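You operate a simulated robot arm through the tools that you are given. There is no shell and no other tool.

Carry out the task below with a simulated two-armed robot. There is one attempt and no reset: what you move stays moved.

TASK
Gauge the white dot earpiece's bore and push in the tube it names.
Fine: bore gauge back in the grey rack; the other tube stays.

Only the result counts: the job must be done as asked and must still hold three seconds after the hand-in. Knocking over, shifting, dropping, spilling or breaking anything else fails it.

THE ROBOT
Two 6-joint arms with two-finger parallel grippers on one trunk that stands fixed in place. Base frame: the origin is at the foot of the trunk, x ahead of it, y to its left, z up. Lengths are in mm, angles in degrees, forces in N, time in s.
The left shoulder is at [-77, 177, 832], the right one opposite. With the tool pointing down near the work surface each hand reaches from about 100 to 700 mm from the base axis, measured 20 degrees to its own side. Payload 1.57 kg a hand.
Tool frame (each hand has its own): the origin (TCP) lies between the finger pads and is the grasp point; the fingertips stand 30 mm ahead of it; z points along the fingers, y is the line along which they close. Largest opening 80 mm; finger width 17, thickness 12; the body of the gripper, 40 by 82 mm, starts 80 mm behind the TCP.
Orientation is told as [roll, pitch, yaw] about the base's x, y, z axes, in that order, counted from this pose: with the fingers straight down and closing along the base's y, the tool's x points along the base's -x, its y along +y and its z along -z.

THE INTERFACE
- The arms move only by the tool play_rows. It takes "left_increments", "right_increments" or both (then of equal length, played together; a hand with none holds still); each is a list of rows, each a list of 6 numbers: the shift along the tool's x, y, z in mm, then the turn, a rotation vector about the tool's x, y, z in degrees. In form: [[dx, dy, dz, wx, wy, wz], ...]. A call has 1 to 20 rows; each row shifts and turns the commanded pose from where the row before left it, along the tool's axes as they then stand. "left_claw" and "right_claw" are, for a hand that has rows, the finger opening in mm, from 0 to 80, set as the call begins (left out, the last holds). A row lasts 0.2 s, in which the tool goes at most 50 mm and 8.6 degrees; a call with a longer step from one row to the next is refused whole, and so is a gripper value outside its range. Where a pose cannot be reached the arm comes as near as it can. A force on the tool above 40 N (or 10 N above the force at the start of the call, whichever is more), or a blocked arm, ends the call early, and 0.2 s more pass. The fingers move at their own pace (about 72 mm/s each) and stop on an object; they squeeze with about 43 N. The grip force told is the motor's: it shows also when the fingers shut on nothing. Time passes only in rows, and 0.2 s behind the last, so rows that do not move let the fingers close. The reply holds the time, the measured pose of the TCP, the force on the tool along the base axes, the opening and the grip force, in the units named above and with some noise, with the torque about the TCP (base axes, N m) and any sound that the robot's microphone picked up.
- Cameras (640 x 400 px; columns grow to the right, rows downward): "scene" is now at [40.5, 29.8, 1574.4]; the picture's right is [0.33, -0.94, 0.00], its down [-0.63, -0.22, -0.75] and it looks along [0.70, 0.25, -0.66] (base axes); focal length 353 px, centre (320, 200). "left" rides on the left gripper at [72, 7, -122] in its tool frame; the picture's right is [-0.09, 1.00, 0.00], its down [-0.84, -0.08, -0.54] and it looks along [-0.54, -0.05, 0.84] (tool axes); focal length 238 px, centre (320, 200). "right" rides on the right gripper at [72, -7, -122] in its tool frame; the picture's right is [0.09, 1.00, 0.00], its down [-0.84, 0.08, -0.54] and it looks along [-0.54, 0.05, 0.84] (tool axes); focal length 238 px, centre (320, 200). There is no depth. A picture from a camera that has moved, and an enlarged one, comes with that camera's place and axes in the base frame and with its lens. The place of the scene camera against the robot may be out by one fixed shift of up to 12 mm in any direction.
- capture(camera): a new picture of that camera. The clock stands still meanwhile.
- slide_trunk(by): slides the trunk up (or, below 0, down) by that many mm; the arms and the scene camera ride with it, the base frame stays. It gives what a move gives, with no picture.
- pan_tilt(pan, tilt): turns the head with the scene camera to pan (to the left, within 143 degrees either way) and tilt (down, from -29 to 69), counted from straight ahead of the robot. It gives what a move gives.
- inspect(camera, box): a new picture of the part [left, top, right, bottom] of that camera's present view, enlarged. The clock stands still meanwhile.
- job_done(): hands the job in; it is judged then, once.

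Nothing tells you positions but the pictures and the camera data. Unless the task says otherwise, let go and move clear before handing in.

The tools are called after "Request:" as name(argument=value, ...) on one line, values as JSON. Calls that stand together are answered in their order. play_rows: Moves the arms, as the interface text tells. Its arguments: {"type":"object","properties":{"left_increments":{"type":"array"},"left_claw":{"type":"number"},"right_increments":{"type":"array"},"right_claw":{"type":"number"}},"required":[]} The other tools are called the same way: slide_trunk (by) slides the trunk up or down; pan_tilt (pan, tilt) turns the head that bears the scene camera; capture (camera) takes a picture; inspect (camera, box) takes an enlarged picture of a part of a camera's view; job_done () hands the job in.

At the start:

```text
time_s: 0.0
left_ee_pos: [327.8, 406.9, 1202.6]
left_tool_rot: [0.0, 0.0, 0.0]
left_force: [-0.1, 0.0, 0.2]
left_wrist_torque: [0.01, 0.01, 0.02]
left_opening: 80.1
left_gripper_force: 0.1
right_ee_pos: [411.4, 41.5, 1189.7]
right_tool_rot: [0.0, 0.0, -0.1]
right_force: [-1.0, -0.2, 0.7]
right_wrist_torque: [0.0, 0.02, 0.02]
right_opening: 80.1
right_gripper_force: 0.0
trunk travel left (down, up): [-275.0, 53.0]
head pan, tilt: [19.3, 41.7]
```

scene: 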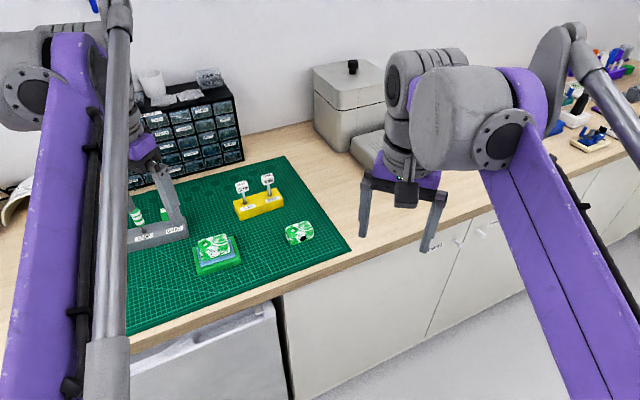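
right: 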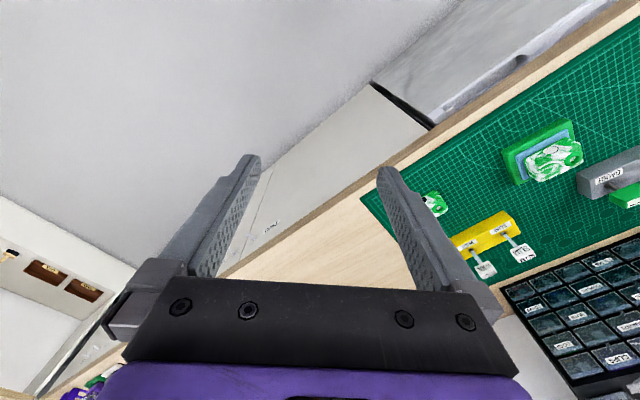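
left: 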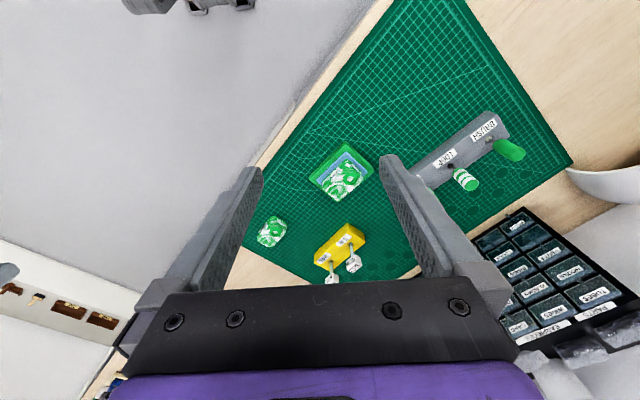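

I see a green mat with a grey rack (two green gauge/tool handles), a yellow rack with two tubes, an earpiece in a green fixture, and another loose earpiece. I'll look closer before moving anything.

Request:
inspect(camera="scene", box=[120, 160, 340, 300])

Request:
inspect(camera="left", box=[230, 90, 550, 290])

Request:
inspect(camera="right", box=[400, 100, 640, 290])

```text
2.86 times, centred on (230, 230) of scene
camera zoom: at [40.5, 29.8, 1574.4], right [0.33, -0.94, 0.0], down [-0.63, -0.22, -0.75], along [0.7, 0.25, -0.66], focal length 1009 px, centre (577, 114)
```

zoom: 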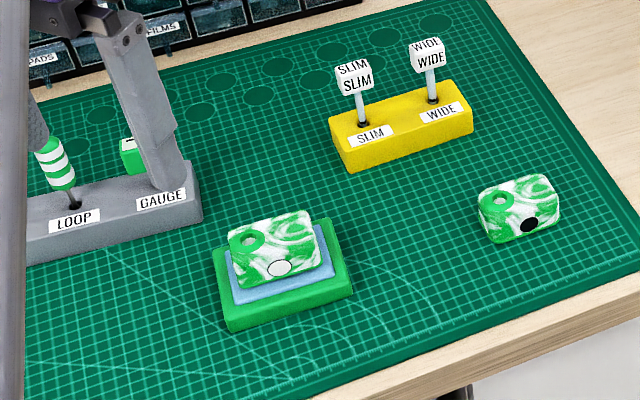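

```text
2.00 times, centred on (390, 190) of left
camera zoom: at [255.5, 413.9, 1325.0], right [0.09, 1.0, 0.0], down [0.84, -0.08, 0.54], along [0.54, -0.05, -0.84], focal length 477 px, centre (180, 220)
```

zoom: 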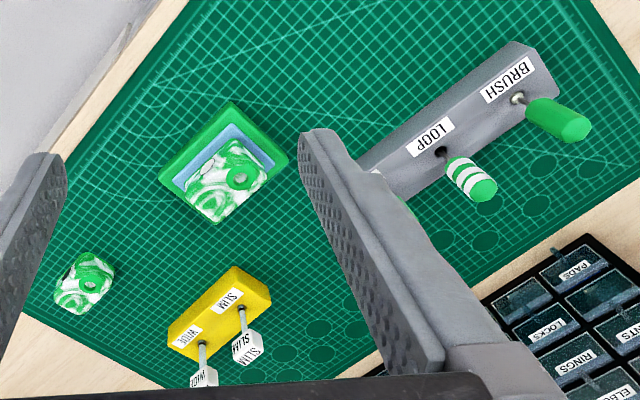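

```text
2.11 times, centred on (520, 195) of right
camera zoom: at [342.0, 36.1, 1309.7], right [-0.09, 1.0, 0.0], down [0.84, 0.08, 0.54], along [0.54, 0.05, -0.84], focal length 502 px, centre (-101, 210)
```

zoom: 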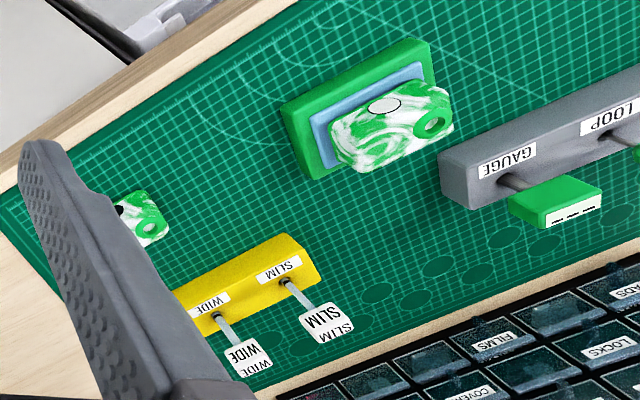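

The mat carries a grey rack (BRUSH, LOOP, GAUGE), a yellow rack with SLIM and WIDE tubes, the white-dot earpiece on a stand, and a black-dot earpiece lying loose. From triangulation the rack tops are near z≈930–940. I'll move the left hand nearer for a close look at the gauge.

Request:
play_rows(left_increments=[[-12, 25.5, 17, 0, 0, 0], [-12, 25.5, 17, 0, 0, 0], [-12, 25.5, 17, 0, 0, 0], [-12, 25.5, 17, 0, 0, 0], [-12, 25.5, 17, 0, 0, 0], [-12, 25.5, 17, 0, 0, 0]])

Request:
capture(camera="left")

Request:
capture(camera="scene")

```text
time_s: 1.4
left_ee_pos: [399.4, 562.2, 1098.5]
left_tool_rot: [-0.1, 0.0, 0.0]
left_force: [-0.4, -0.3, 0.1]
left_wrist_torque: [-0.01, -0.01, 0.0]
left_opening: 80.3
left_gripper_force: 0.1
right_ee_pos: [412.5, 43.5, 1189.0]
right_tool_rot: [0.0, 0.0, 0.0]
right_force: [0.3, -0.7, 0.4]
right_wrist_torque: [-0.05, 0.02, -0.01]
right_opening: 79.9
right_gripper_force: 0.0
trunk travel left (down, up): [-275.0, 53.0]
head pan, tilt: [19.3, 41.7]
```

```text
taken
camera left: at [327.2, 569.1, 1221.5], right [0.09, 1.0, 0.0], down [0.84, -0.08, 0.54], along [0.54, -0.05, -0.84], focal length 238 px, centre (320, 200)
```

left: 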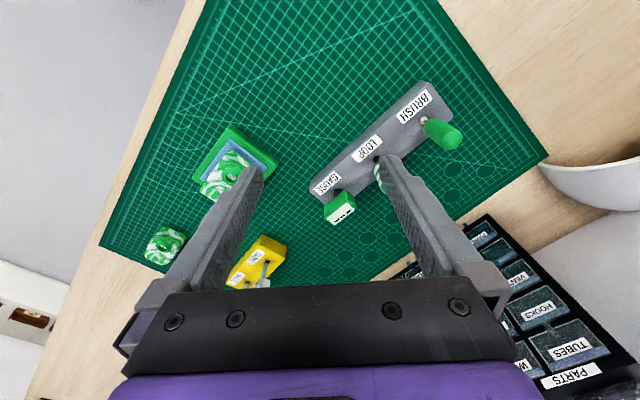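

```text
taken
camera scene: at [41.2, 31.1, 1574.4], right [0.33, -0.94, 0.0], down [-0.63, -0.22, -0.75], along [0.7, 0.25, -0.67], focal length 353 px, centre (320, 200)
```

scene: 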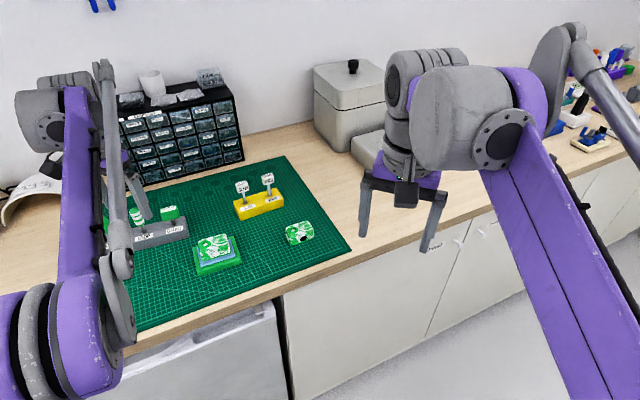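

Request:
inspect(camera="left", box=[290, 70, 470, 240])

Request:
inspect(camera="scene", box=[120, 180, 250, 280])

Request:
inspect(camera="left", box=[130, 110, 300, 300])

```text
2.35 times, centred on (380, 155) of left
camera zoom: at [327.2, 569.1, 1221.5], right [0.09, 1.0, 0.0], down [0.84, -0.08, 0.54], along [0.54, -0.05, -0.84], focal length 561 px, centre (179, 306)
```

zoom: 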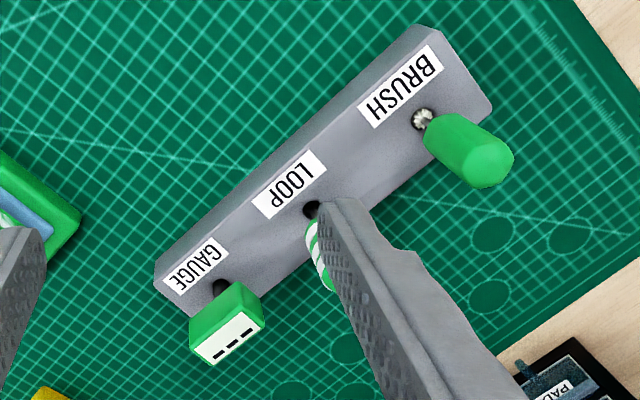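

```text
4.00 times, centred on (185, 230) of scene
camera zoom: at [41.2, 31.1, 1574.4], right [0.33, -0.94, 0.0], down [-0.63, -0.22, -0.75], along [0.7, 0.25, -0.67], focal length 1412 px, centre (860, 80)
```

zoom: 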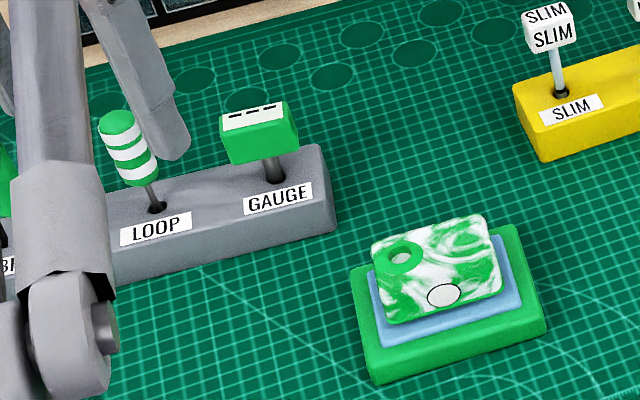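

```text
2.11 times, centred on (215, 205) of left
camera zoom: at [327.2, 569.1, 1221.5], right [0.09, 1.0, 0.0], down [0.84, -0.08, 0.54], along [0.54, -0.05, -0.84], focal length 502 px, centre (541, 190)
```

zoom: 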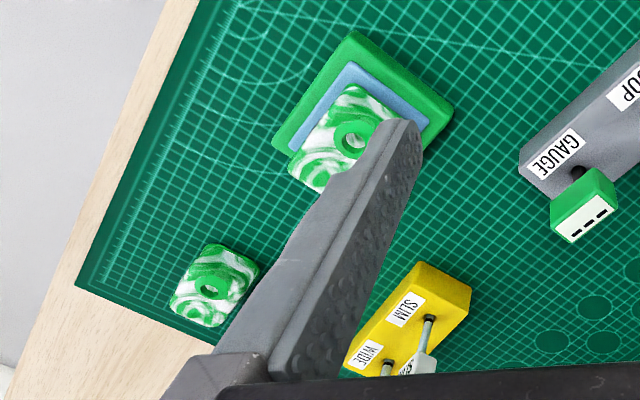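

The GAUGE is a handle with a small display ("– – –") on its top face, so it should show a tube's name once its pin is in the bore. Next I'll look at the white-dot earpiece up close.

Request:
play_rows(left_increments=[[-2, -36, 19, 0, 0, 0], [-2, -36, 19, 0, 0, 0], [-2, -36, 19, 0, 0, 0], [0, 0, 0, 0, 0, 0]])

Request:
capture(camera="left")

Request:
inspect(camera="left", box=[250, 130, 390, 220])

```text
time_s: 2.4
left_ee_pos: [403.7, 451.0, 1044.0]
left_tool_rot: [0.0, 0.0, 0.2]
left_force: [-0.3, 0.0, -0.5]
left_wrist_torque: [-0.02, 0.02, 0.02]
left_opening: 79.8
left_gripper_force: 0.1
right_ee_pos: [412.3, 42.3, 1189.5]
right_tool_rot: [0.0, -0.1, 0.0]
right_force: [0.0, 0.8, -0.3]
right_wrist_torque: [0.01, 0.0, 0.0]
right_opening: 80.1
right_gripper_force: 0.0
trunk travel left (down, up): [-275.0, 53.0]
head pan, tilt: [19.3, 41.7]
```

```text
taken
camera left: at [332.6, 458.3, 1165.7], right [0.09, 1.0, 0.0], down [0.84, -0.08, 0.54], along [0.54, -0.05, -0.84], focal length 238 px, centre (320, 200)
```

left: 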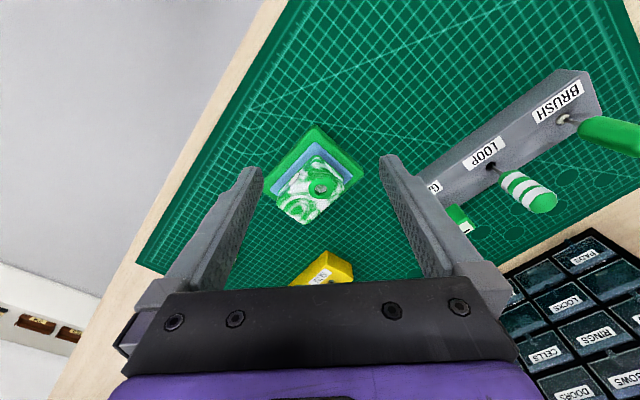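

```text
4.44 times, centred on (320, 175) of left
camera zoom: at [332.6, 458.3, 1165.7], right [0.09, 1.0, 0.0], down [0.84, -0.08, 0.54], along [0.54, -0.05, -0.84], focal length 1059 px, centre (320, 311)
```

zoom: 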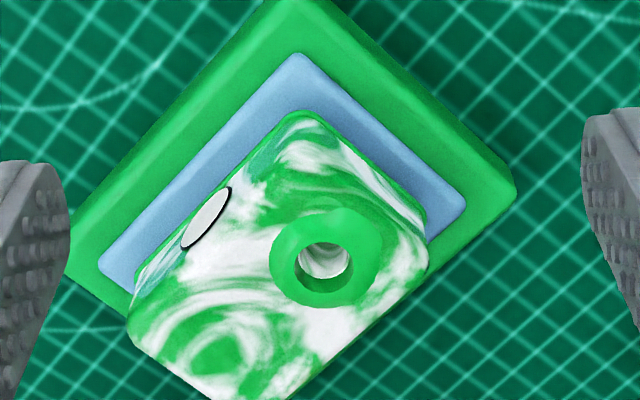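

The white-dot earpiece sits on a blue-topped stand, its bore a raised green ring on top. I'll zoom harder from several viewpoints to fix its position and tilt.

Request:
inspect(camera="left", box=[296, 170, 344, 200])

Request:
inspect(camera="scene", box=[190, 225, 254, 285])

Request:
inspect(camera="right", box=[490, 100, 640, 210])

Request:
inspect(camera="scene", box=[120, 190, 200, 250])

```text
13.33 times, centred on (320, 185) of left
camera zoom: at [332.6, 458.3, 1165.7], right [0.09, 1.0, 0.0], down [0.84, -0.08, 0.54], along [0.54, -0.05, -0.84], focal length 3178 px, centre (320, 400)
```

zoom: 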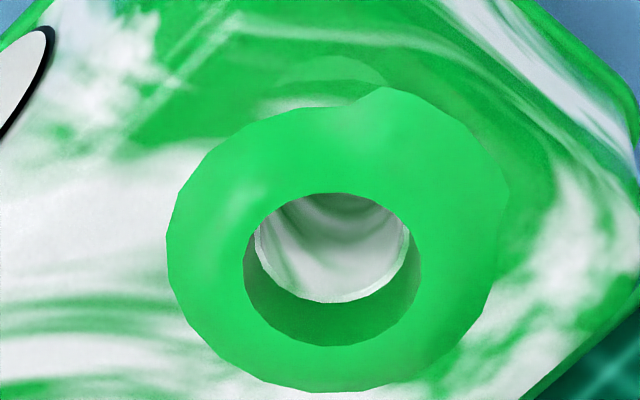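

```text
6.67 times, centred on (222, 255) of scene
camera zoom: at [40.6, 30.6, 1574.4], right [0.33, -0.94, 0.0], down [-0.63, -0.22, -0.75], along [0.7, 0.25, -0.66], focal length 2354 px, centre (973, -167)
```

zoom: 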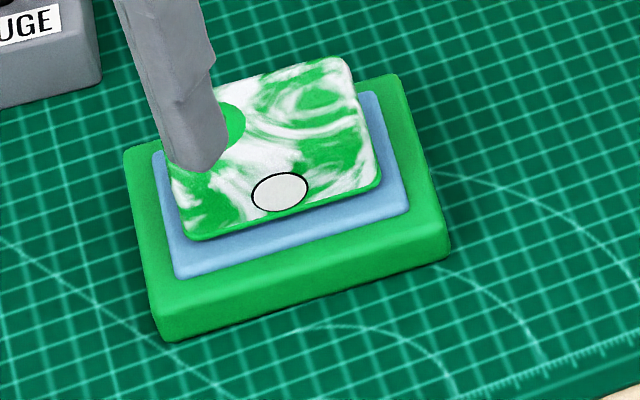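

```text
3.64 times, centred on (565, 155) of right
camera zoom: at [342.1, 36.7, 1309.6], right [-0.09, 1.0, 0.0], down [0.84, 0.08, 0.54], along [0.54, 0.05, -0.84], focal length 867 px, centre (-571, 364)
```

zoom: 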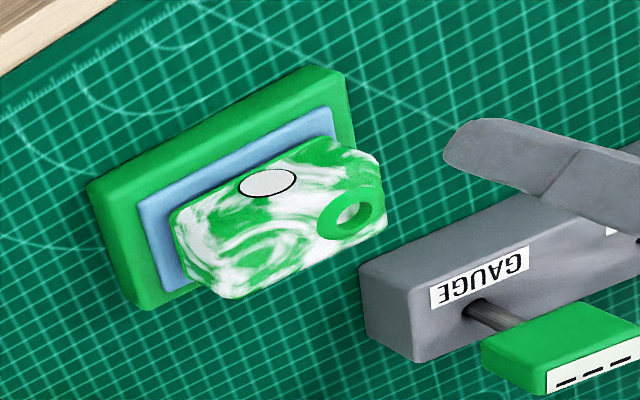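

```text
6.67 times, centred on (160, 220) of scene
camera zoom: at [40.6, 30.6, 1574.4], right [0.33, -0.94, 0.0], down [-0.63, -0.22, -0.75], along [0.7, 0.25, -0.66], focal length 2354 px, centre (1387, 67)
```

zoom: 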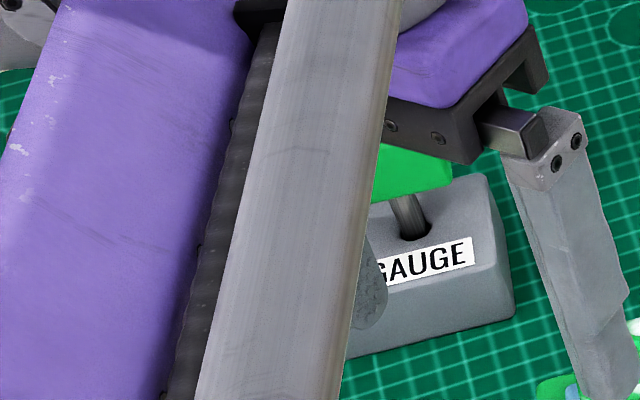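

The bore is vertical with its rim near [453, 448, 960] (about 13 mm across), and the gauge hole is near [508, 579], rack top about z≈923. I'll hover the left hand over the gauge and turn the fingers to line up with the rack.

Request:
play_rows(left_increments=[[-26, 32, -4, 0, 0, 0], [-26, 32, -4, 0, 0, 0], [-26, 32, -4, 0, 0, 0], [-26, 32, -4, 0, 0, 0], [0, 0, 0, 0, 0, -8.1], [0, 0, 0, 0, 0, -8.1], [0, 0, 0, 0, 0, -8.1], [0, 0, 0, 0, 0, -8.1], [0, 0, 0, 0, 0, -8.1], [0, 0, 0, 0, 0, 0]])

Request:
capture(camera="left")

Request:
capture(camera="scene")

```text
time_s: 4.6
left_ee_pos: [505.4, 576.8, 1057.9]
left_tool_rot: [0.0, 0.1, 40.8]
left_force: [-0.2, 0.1, -0.4]
left_wrist_torque: [0.0, 0.0, 0.02]
left_opening: 80.1
left_gripper_force: 0.0
left hand out of reach, approached as far as the arm can: row 4
right_ee_pos: [411.9, 42.7, 1190.8]
right_tool_rot: [0.1, 0.0, 0.0]
right_force: [-0.3, 0.0, -0.7]
right_wrist_torque: [0.0, 0.03, 0.0]
right_opening: 80.1
right_gripper_force: 0.1
trunk travel left (down, up): [-275.0, 53.0]
head pan, tilt: [19.3, 41.7]
```

```text
taken
camera left: at [446.7, 535.8, 1179.7], right [-0.58, 0.82, 0.0], down [0.69, 0.49, 0.54], along [0.44, 0.31, -0.84], focal length 238 px, centre (320, 200)
```

left: 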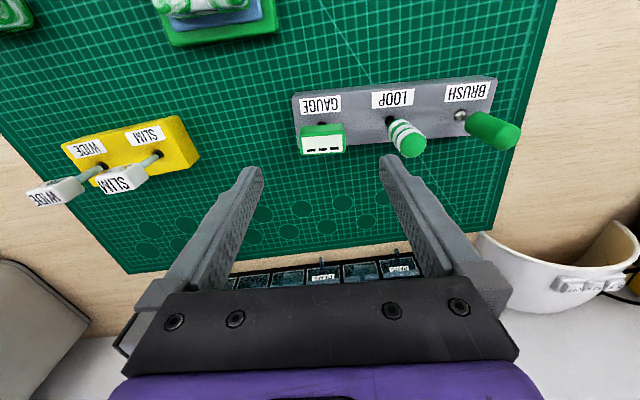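

```text
taken
camera scene: at [40.4, 29.7, 1574.4], right [0.33, -0.94, 0.0], down [-0.63, -0.22, -0.75], along [0.71, 0.25, -0.66], focal length 353 px, centre (320, 200)
```

scene: 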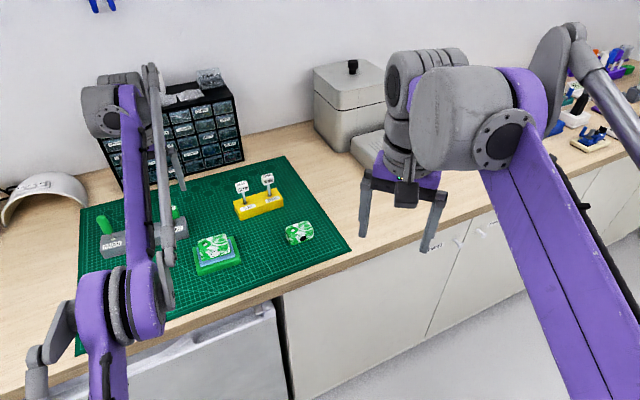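

The hand is above the gauge, nearly at the edge of its reach. I'll raise the trunk to gain some reach, then zoom in on the gauge and the tube rack from here.

Request:
slide_trunk(by=50)

Request:
capture(camera="left")

Request:
inspect(camera="left", box=[280, 60, 440, 160])

Request:
inspect(camera="left", box=[40, 80, 220, 200])

```text
time_s: 5.5
left_ee_pos: [504.2, 578.3, 1107.2]
left_tool_rot: [-0.1, 0.0, 40.6]
left_force: [0.5, -0.1, 0.6]
left_wrist_torque: [0.01, -0.04, 0.0]
left_opening: 80.0
left_gripper_force: 0.1
right_ee_pos: [410.4, 42.3, 1240.5]
right_tool_rot: [0.0, 0.0, 0.0]
right_force: [0.2, 1.2, -0.4]
right_wrist_torque: [0.03, 0.0, 0.02]
right_opening: 80.0
right_gripper_force: 0.0
trunk travel left (down, up): [-325.0, 3.0]
head pan, tilt: [19.3, 41.7]
```

```text
taken
camera left: at [445.7, 536.2, 1229.7], right [-0.58, 0.82, 0.0], down [0.69, 0.49, 0.54], along [0.44, 0.31, -0.84], focal length 238 px, centre (320, 200)
```

left: 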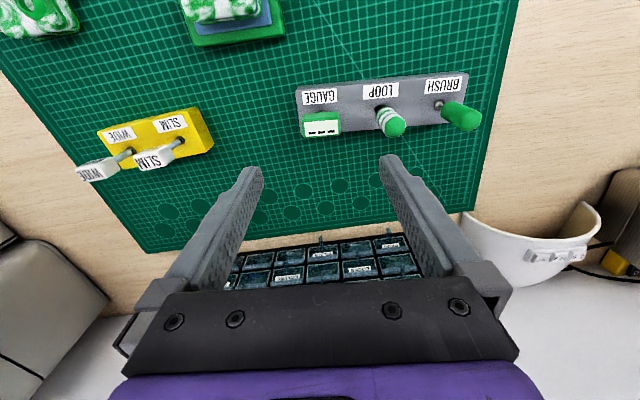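

```text
4.00 times, centred on (360, 110) of left
camera zoom: at [445.7, 536.2, 1229.7], right [-0.58, 0.82, 0.0], down [0.69, 0.49, 0.54], along [0.44, 0.31, -0.84], focal length 953 px, centre (160, 560)
```

zoom: 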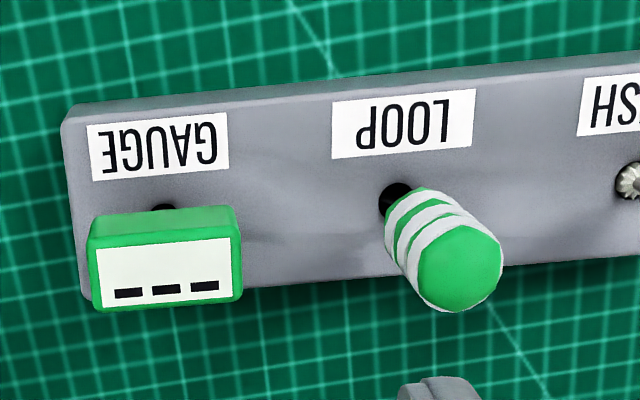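

```text
3.33 times, centred on (130, 140) of left
camera zoom: at [445.7, 536.2, 1229.7], right [-0.58, 0.82, 0.0], down [0.69, 0.49, 0.54], along [0.44, 0.31, -0.84], focal length 794 px, centre (953, 400)
```

zoom: 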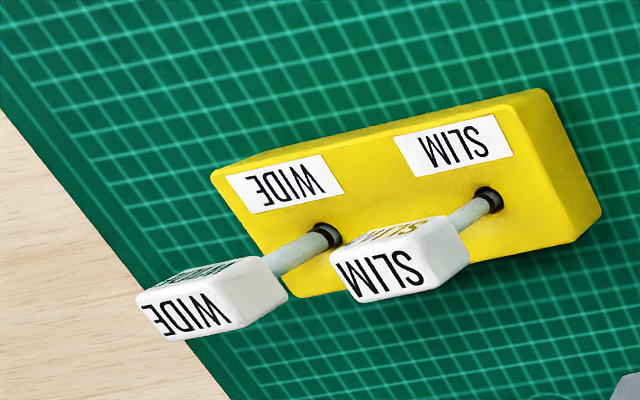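

The gauge handle is about 38 × 19 mm, its top at z≈977, axis near [503, 579], lined up with the present yaw of ~40.7°. I'll narrow the fingers to 60 and descend partway to check centring.

Request:
play_rows(left_increments=[[0, 0, 30, 0, 0, 0], [0, 0, 30, 0, 0, 0], [0, 0, 25, 0, 0, 0], [0, 0, 0, 0, 0, 0]], left_claw=60)

Request:
capture(camera="left")

Request:
inspect(camera="left", box=[240, 90, 400, 190])

```text
time_s: 6.5
left_ee_pos: [505.4, 576.7, 1023.6]
left_tool_rot: [0.0, 0.0, 40.5]
left_force: [-0.2, 0.4, 0.4]
left_wrist_torque: [0.0, 0.02, -0.01]
left_opening: 59.8
left_gripper_force: 0.2
right_ee_pos: [411.4, 41.7, 1240.1]
right_tool_rot: [0.0, 0.0, 0.0]
right_force: [-0.6, -0.6, 0.6]
right_wrist_torque: [-0.01, 0.01, 0.03]
right_opening: 80.0
right_gripper_force: 0.1
trunk travel left (down, up): [-325.0, 3.0]
head pan, tilt: [19.3, 41.7]
```

```text
taken
camera left: at [446.4, 535.3, 1145.4], right [-0.58, 0.82, 0.0], down [0.69, 0.49, 0.54], along [0.44, 0.31, -0.84], focal length 238 px, centre (320, 200)
```

left: 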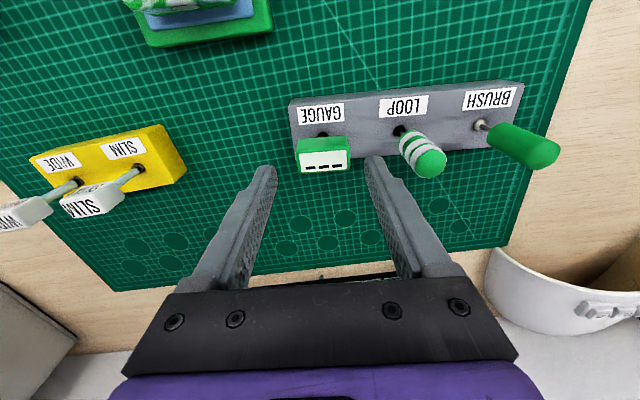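

```text
4.00 times, centred on (320, 140) of left
camera zoom: at [446.4, 535.3, 1145.4], right [-0.58, 0.82, 0.0], down [0.69, 0.49, 0.54], along [0.44, 0.31, -0.84], focal length 953 px, centre (320, 440)
```

zoom: 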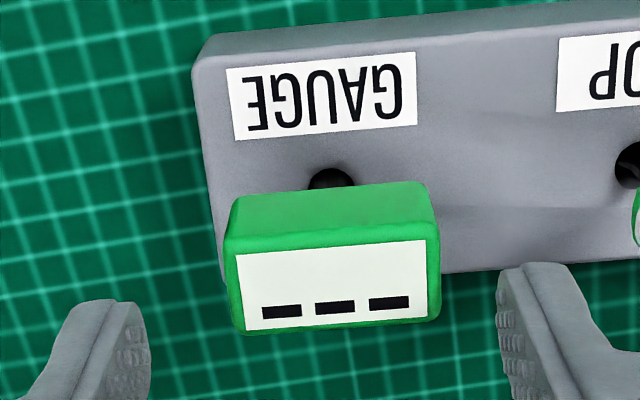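

The handle is centred to within about 3 mm sideways. I'll shift 2.8 mm along the tool's y and descend around the handle.

Request:
play_rows(left_increments=[[0, 2.8, 0, 0, 0, 0], [0, 0, 15, 0, 0, 0], [0, 0, 15, 0, 0, 0], [0, 0, 12, 0, 0, 0], [0, 0, 10, 0, 0, 0], [0, 0, 0, 0, 0, 0]], left_claw=60)

Request:
capture(camera="left")

Request:
inspect(camera="left", box=[240, 120, 400, 240])

Request:
inspect(camera="scene", box=[100, 170, 220, 260])

```text
time_s: 7.9
left_ee_pos: [502.4, 579.9, 971.7]
left_tool_rot: [0.0, 0.0, 40.6]
left_force: [-0.8, 0.5, 0.5]
left_wrist_torque: [-0.01, 0.03, 0.01]
left_opening: 59.9
left_gripper_force: 0.1
right_ee_pos: [411.2, 42.1, 1239.7]
right_tool_rot: [0.0, -0.1, 0.0]
right_force: [-0.2, 1.0, -0.8]
right_wrist_torque: [0.01, -0.04, 0.0]
right_opening: 79.8
right_gripper_force: 0.0
trunk travel left (down, up): [-325.0, 3.0]
head pan, tilt: [19.3, 41.7]
```

```text
taken
camera left: at [444.5, 538.6, 1093.5], right [-0.58, 0.82, 0.0], down [0.69, 0.49, 0.54], along [0.44, 0.31, -0.84], focal length 238 px, centre (320, 200)
```

left: 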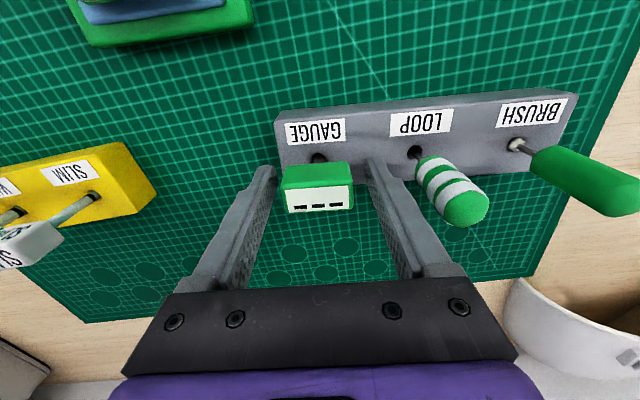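

```text
3.33 times, centred on (320, 180) of left
camera zoom: at [444.5, 538.6, 1093.5], right [-0.58, 0.82, 0.0], down [0.69, 0.49, 0.54], along [0.44, 0.31, -0.84], focal length 794 px, centre (320, 267)
```

zoom: 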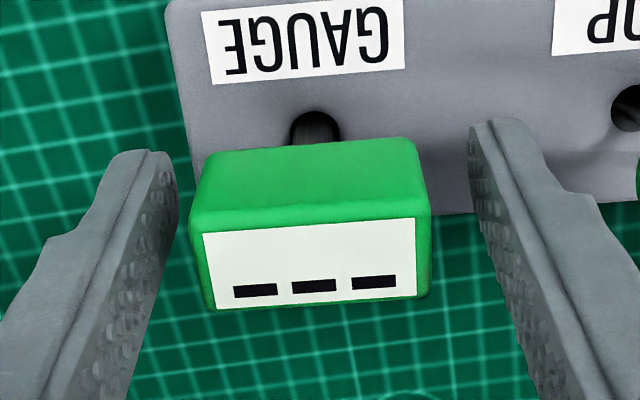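

```text
4.44 times, centred on (160, 215) of scene
camera zoom: at [38.1, 29.7, 1627.3], right [0.33, -0.94, 0.0], down [-0.63, -0.22, -0.75], along [0.71, 0.25, -0.66], focal length 1569 px, centre (1031, 133)
```

zoom: 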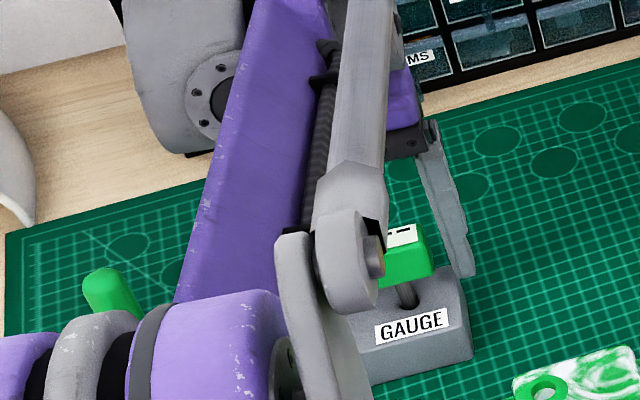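

The fingers straddle the handle, about 2 mm off centre. I'll correct that and close.

Request:
play_rows(left_increments=[[0, -1.8, 0, 0, 0, 0], [0, 0, 0, 0, 0, 0]], left_claw=60)

Request:
inspect(camera="left", box=[240, 120, 400, 240])

```text
time_s: 8.5
left_ee_pos: [504.5, 578.3, 972.0]
left_tool_rot: [0.0, 0.0, 40.5]
left_force: [0.7, -1.5, -0.4]
left_wrist_torque: [0.01, -0.01, -0.01]
left_opening: 60.3
left_gripper_force: 0.1
right_ee_pos: [411.5, 43.0, 1240.1]
right_tool_rot: [-0.1, 0.0, 0.1]
right_force: [0.0, -0.1, 0.3]
right_wrist_torque: [-0.02, 0.02, -0.01]
right_opening: 80.2
right_gripper_force: 0.0
trunk travel left (down, up): [-325.0, 3.0]
head pan, tilt: [19.3, 41.7]
```

```text
3.33 times, centred on (320, 180) of left
camera zoom: at [445.8, 537.1, 1093.6], right [-0.58, 0.82, 0.0], down [0.69, 0.49, 0.54], along [0.44, 0.31, -0.84], focal length 794 px, centre (320, 267)
```

zoom: 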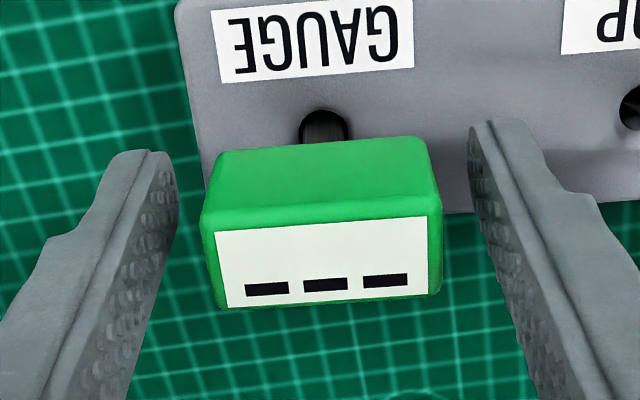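

The handle is now centred between the pads. Closing the fingers.

Request:
play_rows(left_increments=[[0, 0, 0, 0, 0, 0], [0, 0, 0, 0, 0, 0], [0, 0, 0, 0, 0, 0]], left_claw=20)

Request:
inspect(camera="left", box=[240, 120, 400, 240])

```text
time_s: 9.3
left_ee_pos: [504.3, 578.1, 971.4]
left_tool_rot: [0.0, 0.0, 40.4]
left_force: [0.8, 0.5, 0.0]
left_wrist_torque: [0.01, 0.01, 0.01]
left_opening: 38.7
left_gripper_force: 42.9
right_ee_pos: [412.1, 42.1, 1238.3]
right_tool_rot: [0.0, 0.0, -0.1]
right_force: [-0.4, 1.0, -0.2]
right_wrist_torque: [-0.02, 0.0, -0.02]
right_opening: 79.9
right_gripper_force: 0.1
trunk travel left (down, up): [-325.0, 3.0]
head pan, tilt: [19.3, 41.7]
```

```text
3.33 times, centred on (320, 180) of left
camera zoom: at [445.8, 537.1, 1093.7], right [-0.58, 0.82, 0.0], down [0.69, 0.49, 0.54], along [0.44, 0.31, -0.84], focal length 794 px, centre (320, 267)
```

zoom: 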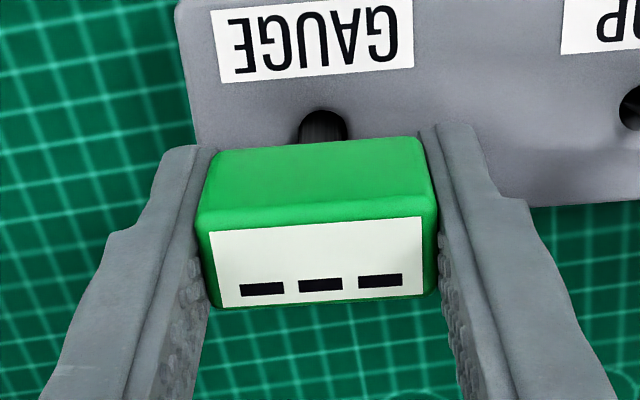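

The gauge is gripped (opening 38.7). I'll lift it straight up and see how long the pin is.

Request:
play_rows(left_increments=[[0, 0, -10, 0, 0, 0], [0, 0, -20, 0, 0, 0], [0, 0, -20, 0, 0, 0], [0, 0, -20, 0, 0, 0], [0, 0, -10, 0, 0, 0], [0, 0, 0, 0, 0, 0]])

Request:
capture(camera="left")

Request:
inspect(camera="left", box=[240, 80, 400, 240])

Request:
capture(camera="scene")

Request:
capture(camera="right")

```text
time_s: 10.7
left_ee_pos: [503.2, 579.2, 1052.1]
left_tool_rot: [0.0, 0.0, 40.5]
left_force: [-0.9, 0.4, -0.4]
left_wrist_torque: [0.01, 0.02, 0.0]
left_opening: 38.7
left_gripper_force: 42.9
right_ee_pos: [411.5, 43.0, 1239.1]
right_tool_rot: [0.0, 0.0, 0.0]
right_force: [0.3, -0.8, 0.5]
right_wrist_torque: [-0.02, 0.01, 0.01]
right_opening: 80.0
right_gripper_force: 0.0
trunk travel left (down, up): [-325.0, 3.0]
head pan, tilt: [19.3, 41.7]
```

```text
taken
camera left: at [445.5, 537.7, 1173.8], right [-0.58, 0.82, 0.0], down [0.69, 0.49, 0.54], along [0.44, 0.31, -0.84], focal length 238 px, centre (320, 200)
```

left: 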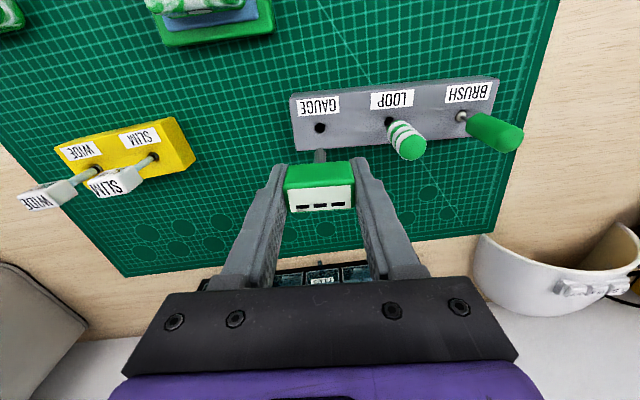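

```text
2.50 times, centred on (320, 160) of left
camera zoom: at [445.5, 537.7, 1173.8], right [-0.58, 0.82, 0.0], down [0.69, 0.49, 0.54], along [0.44, 0.31, -0.84], focal length 596 px, centre (320, 300)
```

zoom: 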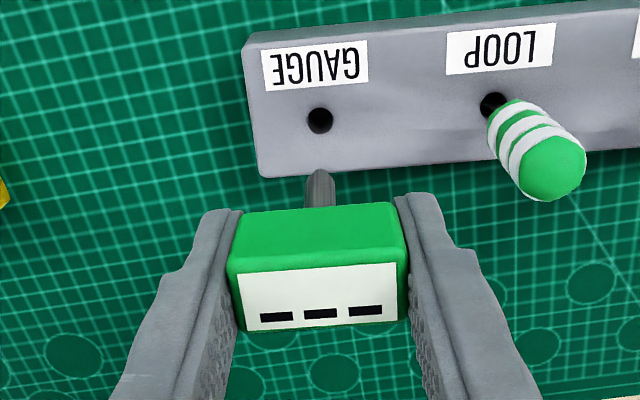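

```text
taken
camera scene: at [38.2, 29.9, 1627.3], right [0.33, -0.94, 0.0], down [-0.63, -0.22, -0.75], along [0.7, 0.25, -0.66], focal length 353 px, centre (320, 200)
```

scene: 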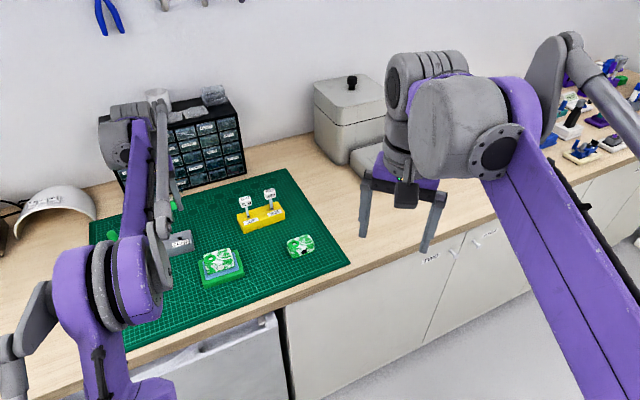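

```text
taken
camera right: at [342.1, 36.1, 1359.7], right [-0.09, 1.0, 0.0], down [0.84, 0.08, 0.54], along [0.54, 0.05, -0.84], focal length 238 px, centre (320, 200)
```

right: 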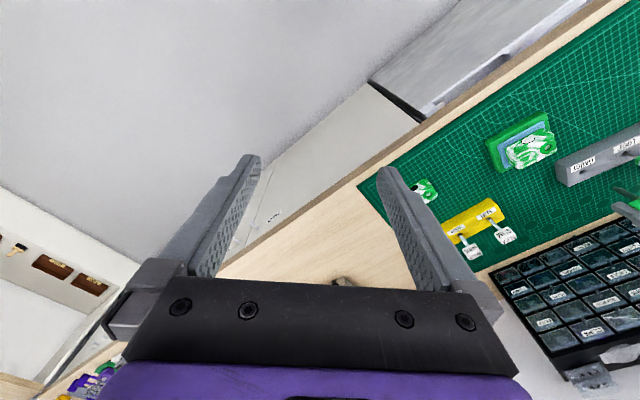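

The gauge is out of the rack, held straight with its pin tip visible ahead of the handle. I'll zoom on the tip to measure it in the tool frame.

Request:
inspect(camera="left", box=[296, 138, 344, 168])

Request:
inspect(camera="left", box=[100, 0, 300, 60])

Request:
inspect(camera="scene", box=[150, 170, 250, 290])

```text
13.33 times, centred on (320, 153) of left
camera zoom: at [445.5, 537.7, 1173.8], right [-0.58, 0.82, 0.0], down [0.69, 0.49, 0.54], along [0.44, 0.31, -0.84], focal length 3178 px, centre (320, 827)
```

zoom: 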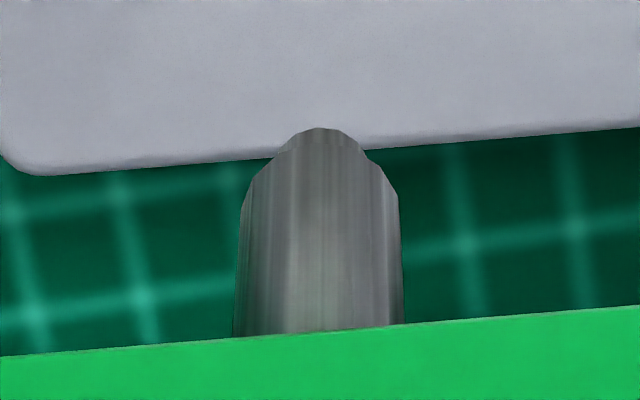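

```text
3.20 times, centred on (200, 30) of left
camera zoom: at [445.5, 537.7, 1173.8], right [-0.58, 0.82, 0.0], down [0.69, 0.49, 0.54], along [0.44, 0.31, -0.84], focal length 763 px, centre (704, 744)
```

zoom: 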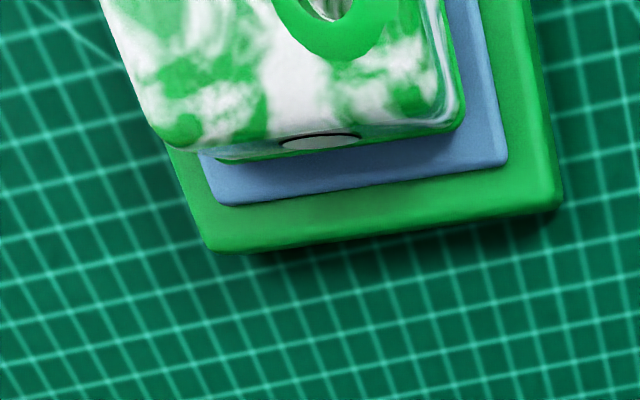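

```text
3.33 times, centred on (200, 230) of scene
camera zoom: at [38.2, 29.9, 1627.3], right [0.33, -0.94, 0.0], down [-0.63, -0.22, -0.75], along [0.7, 0.25, -0.66], focal length 1177 px, centre (720, 100)
```

zoom: 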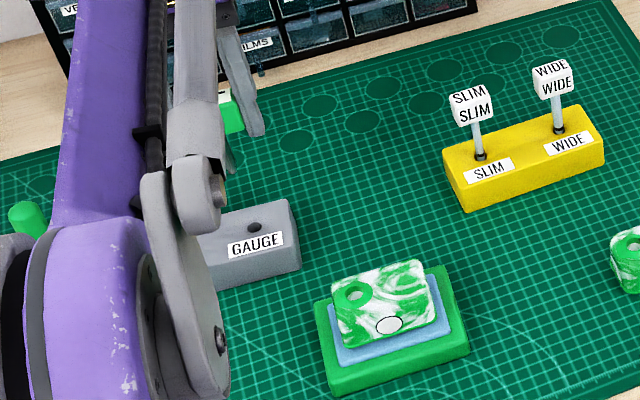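

The pin has a thinner nose and a thicker shank, and its tip is roughly 75–82 mm below the TCP, on the tool axis. I'll rise another 30 mm, then carry it over the white-dot earpiece's bore.

Request:
play_rows(left_increments=[[0, 0, -15, 0, 0, 0], [0, 0, -15, 0, 0, 0], [24.8, -13.1, 0, 0, 0, 0], [24.8, -13.1, 0, 0, 0, 0], [24.8, -13.1, 0, 0, 0, 0], [24.8, -13.1, 0, 0, 0, 0], [24.8, -13.1, 0, 0, 0, 0], [0, 0, 0, 0, 0, 0]])

Request:
capture(camera="left")

Request:
inspect(camera="left", box=[260, 110, 380, 190])

Request:
capture(camera="scene")

```text
time_s: 12.5
left_ee_pos: [454.9, 448.4, 1080.8]
left_tool_rot: [0.0, -0.1, 40.6]
left_force: [-0.4, 0.3, -0.2]
left_wrist_torque: [-0.02, -0.01, -0.03]
left_opening: 39.1
left_gripper_force: 42.7
right_ee_pos: [412.5, 41.9, 1239.2]
right_tool_rot: [0.0, 0.0, 0.0]
right_force: [-1.1, 0.8, -0.3]
right_wrist_torque: [-0.01, -0.03, 0.0]
right_opening: 79.8
right_gripper_force: 0.0
trunk travel left (down, up): [-325.0, 3.0]
head pan, tilt: [19.3, 41.7]
```

```text
taken
camera left: at [395.1, 407.0, 1202.6], right [-0.58, 0.82, 0.0], down [0.69, 0.49, 0.54], along [0.44, 0.31, -0.84], focal length 238 px, centre (320, 200)
```

left: 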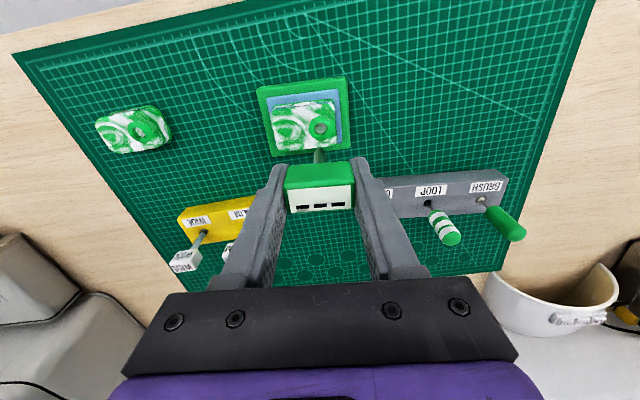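

```text
5.00 times, centred on (320, 150) of left
camera zoom: at [395.1, 407.0, 1202.6], right [-0.58, 0.82, 0.0], down [0.69, 0.49, 0.54], along [0.44, 0.31, -0.84], focal length 1192 px, centre (320, 450)
```

zoom: 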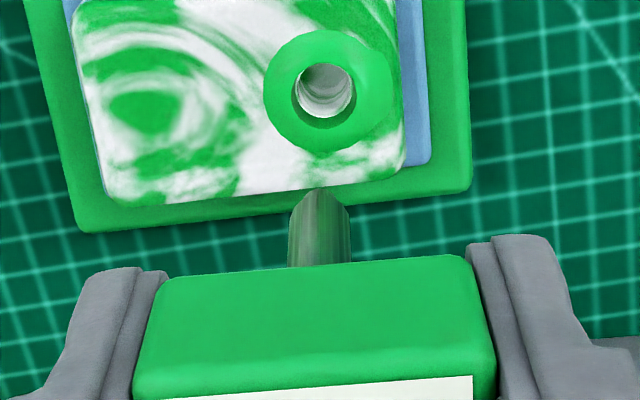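

```text
taken
camera scene: at [38.5, 30.3, 1627.3], right [0.33, -0.94, 0.0], down [-0.63, -0.22, -0.75], along [0.7, 0.25, -0.67], focal length 353 px, centre (320, 200)
```

scene: 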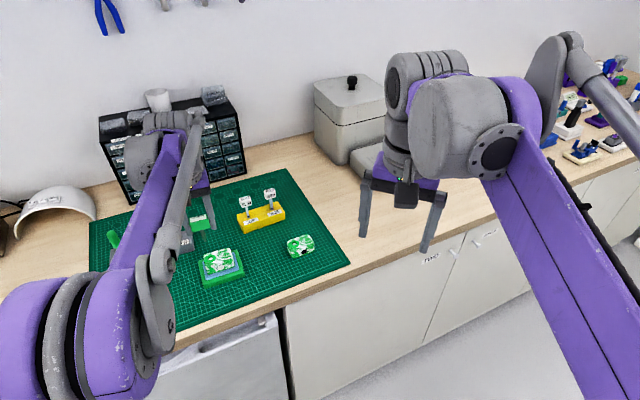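

The pin sits over the earpiece with the bore close to its line (off roughly 1–2 mm). I'll descend 28 mm with a small correction and look again.

Request:
play_rows(left_increments=[[1, 1.5, 0, 0, 0, 0], [0, 0, 14, 0, 0, 0], [0, 0, 14, 0, 0, 0], [0, 0, 0, 0, 0, 0]])

Request:
inspect(camera="left", box=[280, 120, 360, 170])

Request:
inspect(camera="scene", box=[170, 200, 260, 280])

Request:
inspect(camera="right", box=[470, 90, 570, 190])

```text
time_s: 13.5
left_ee_pos: [451.7, 448.4, 1052.3]
left_tool_rot: [0.1, 0.1, 40.5]
left_force: [-0.1, 0.2, -0.9]
left_wrist_torque: [-0.05, 0.01, 0.01]
left_opening: 39.0
left_gripper_force: 43.3
right_ee_pos: [412.0, 42.1, 1241.4]
right_tool_rot: [-0.1, 0.1, 0.1]
right_force: [-0.7, -0.5, -0.3]
right_wrist_torque: [0.0, 0.0, 0.02]
right_opening: 80.1
right_gripper_force: 0.0
trunk travel left (down, up): [-325.0, 3.0]
head pan, tilt: [19.3, 41.7]
```

```text
8.00 times, centred on (320, 145) of left
camera zoom: at [393.1, 406.6, 1175.1], right [-0.58, 0.82, 0.0], down [0.69, 0.49, 0.54], along [0.44, 0.31, -0.84], focal length 1907 px, centre (320, 640)
```

zoom: 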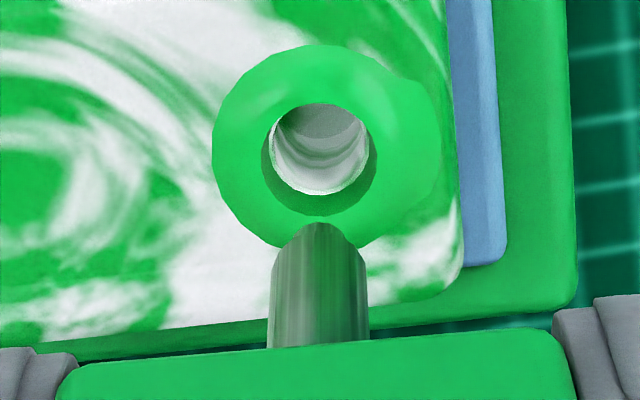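

```text
5.00 times, centred on (215, 240) of scene
camera zoom: at [38.2, 29.8, 1627.3], right [0.33, -0.94, 0.0], down [-0.63, -0.22, -0.75], along [0.7, 0.25, -0.66], focal length 1766 px, centre (845, 0)
```

zoom: 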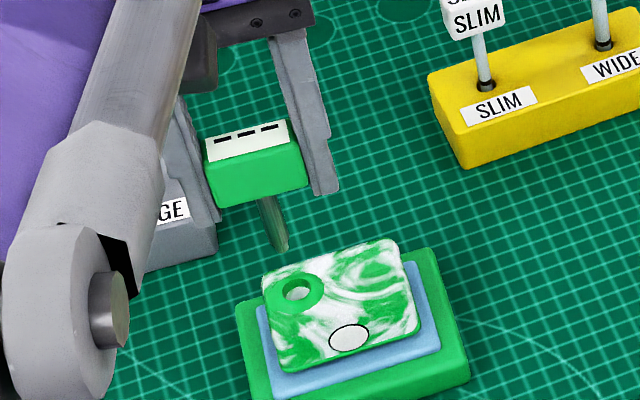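

```text
4.00 times, centred on (520, 140) of right
camera zoom: at [342.0, 36.1, 1359.7], right [-0.09, 1.0, 0.0], down [0.84, 0.08, 0.54], along [0.54, 0.05, -0.84], focal length 953 px, centre (-480, 440)
```

zoom: 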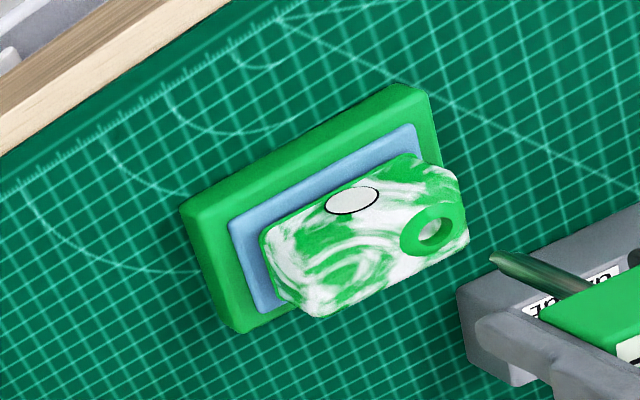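

From the left and right wrist cameras the pin lines up with the bore; the scene view hints at a small offset. I'll zoom further to settle it before inserting.

Request:
inspect(camera="scene", box=[208, 232, 248, 262])

Request:
inspect(camera="right", box=[525, 130, 573, 166])

Request:
inspect(camera="left", box=[300, 128, 340, 162])

```text
13.33 times, centred on (228, 247) of scene
camera zoom: at [38.2, 29.8, 1627.3], right [0.33, -0.94, 0.0], down [-0.63, -0.22, -0.75], along [0.7, 0.25, -0.66], focal length 4708 px, centre (1547, -427)
```

zoom: 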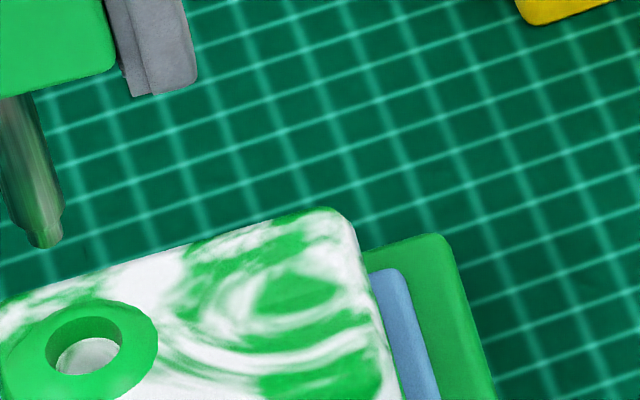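

```text
11.11 times, centred on (549, 148) of right
camera zoom: at [342.0, 36.1, 1359.7], right [-0.09, 1.0, 0.0], down [0.84, 0.08, 0.54], along [0.54, 0.05, -0.84], focal length 2648 px, centre (-2224, 778)
```

zoom: 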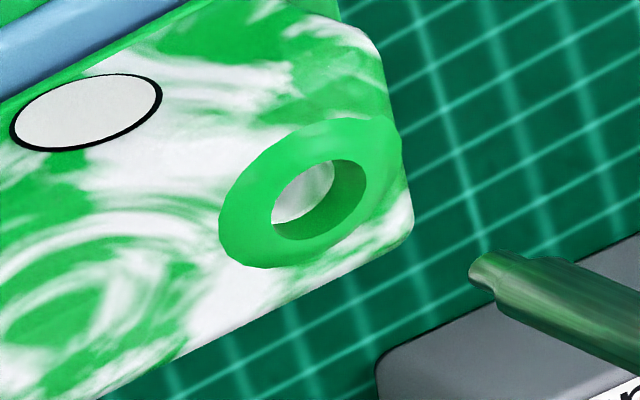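

```text
11.76 times, centred on (320, 145) of left
camera zoom: at [393.1, 406.6, 1175.1], right [-0.58, 0.82, 0.0], down [0.69, 0.49, 0.54], along [0.44, 0.31, -0.84], focal length 2804 px, centre (320, 847)
```

zoom: 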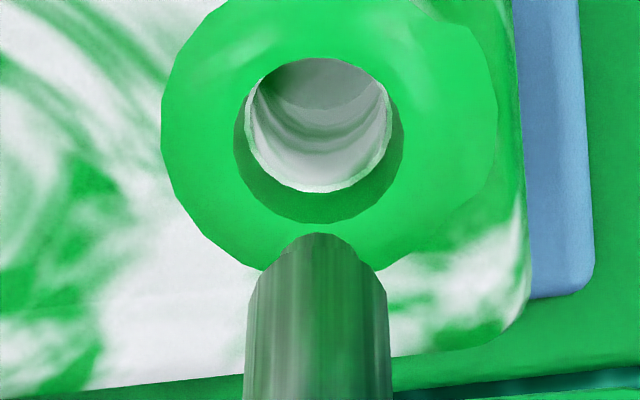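

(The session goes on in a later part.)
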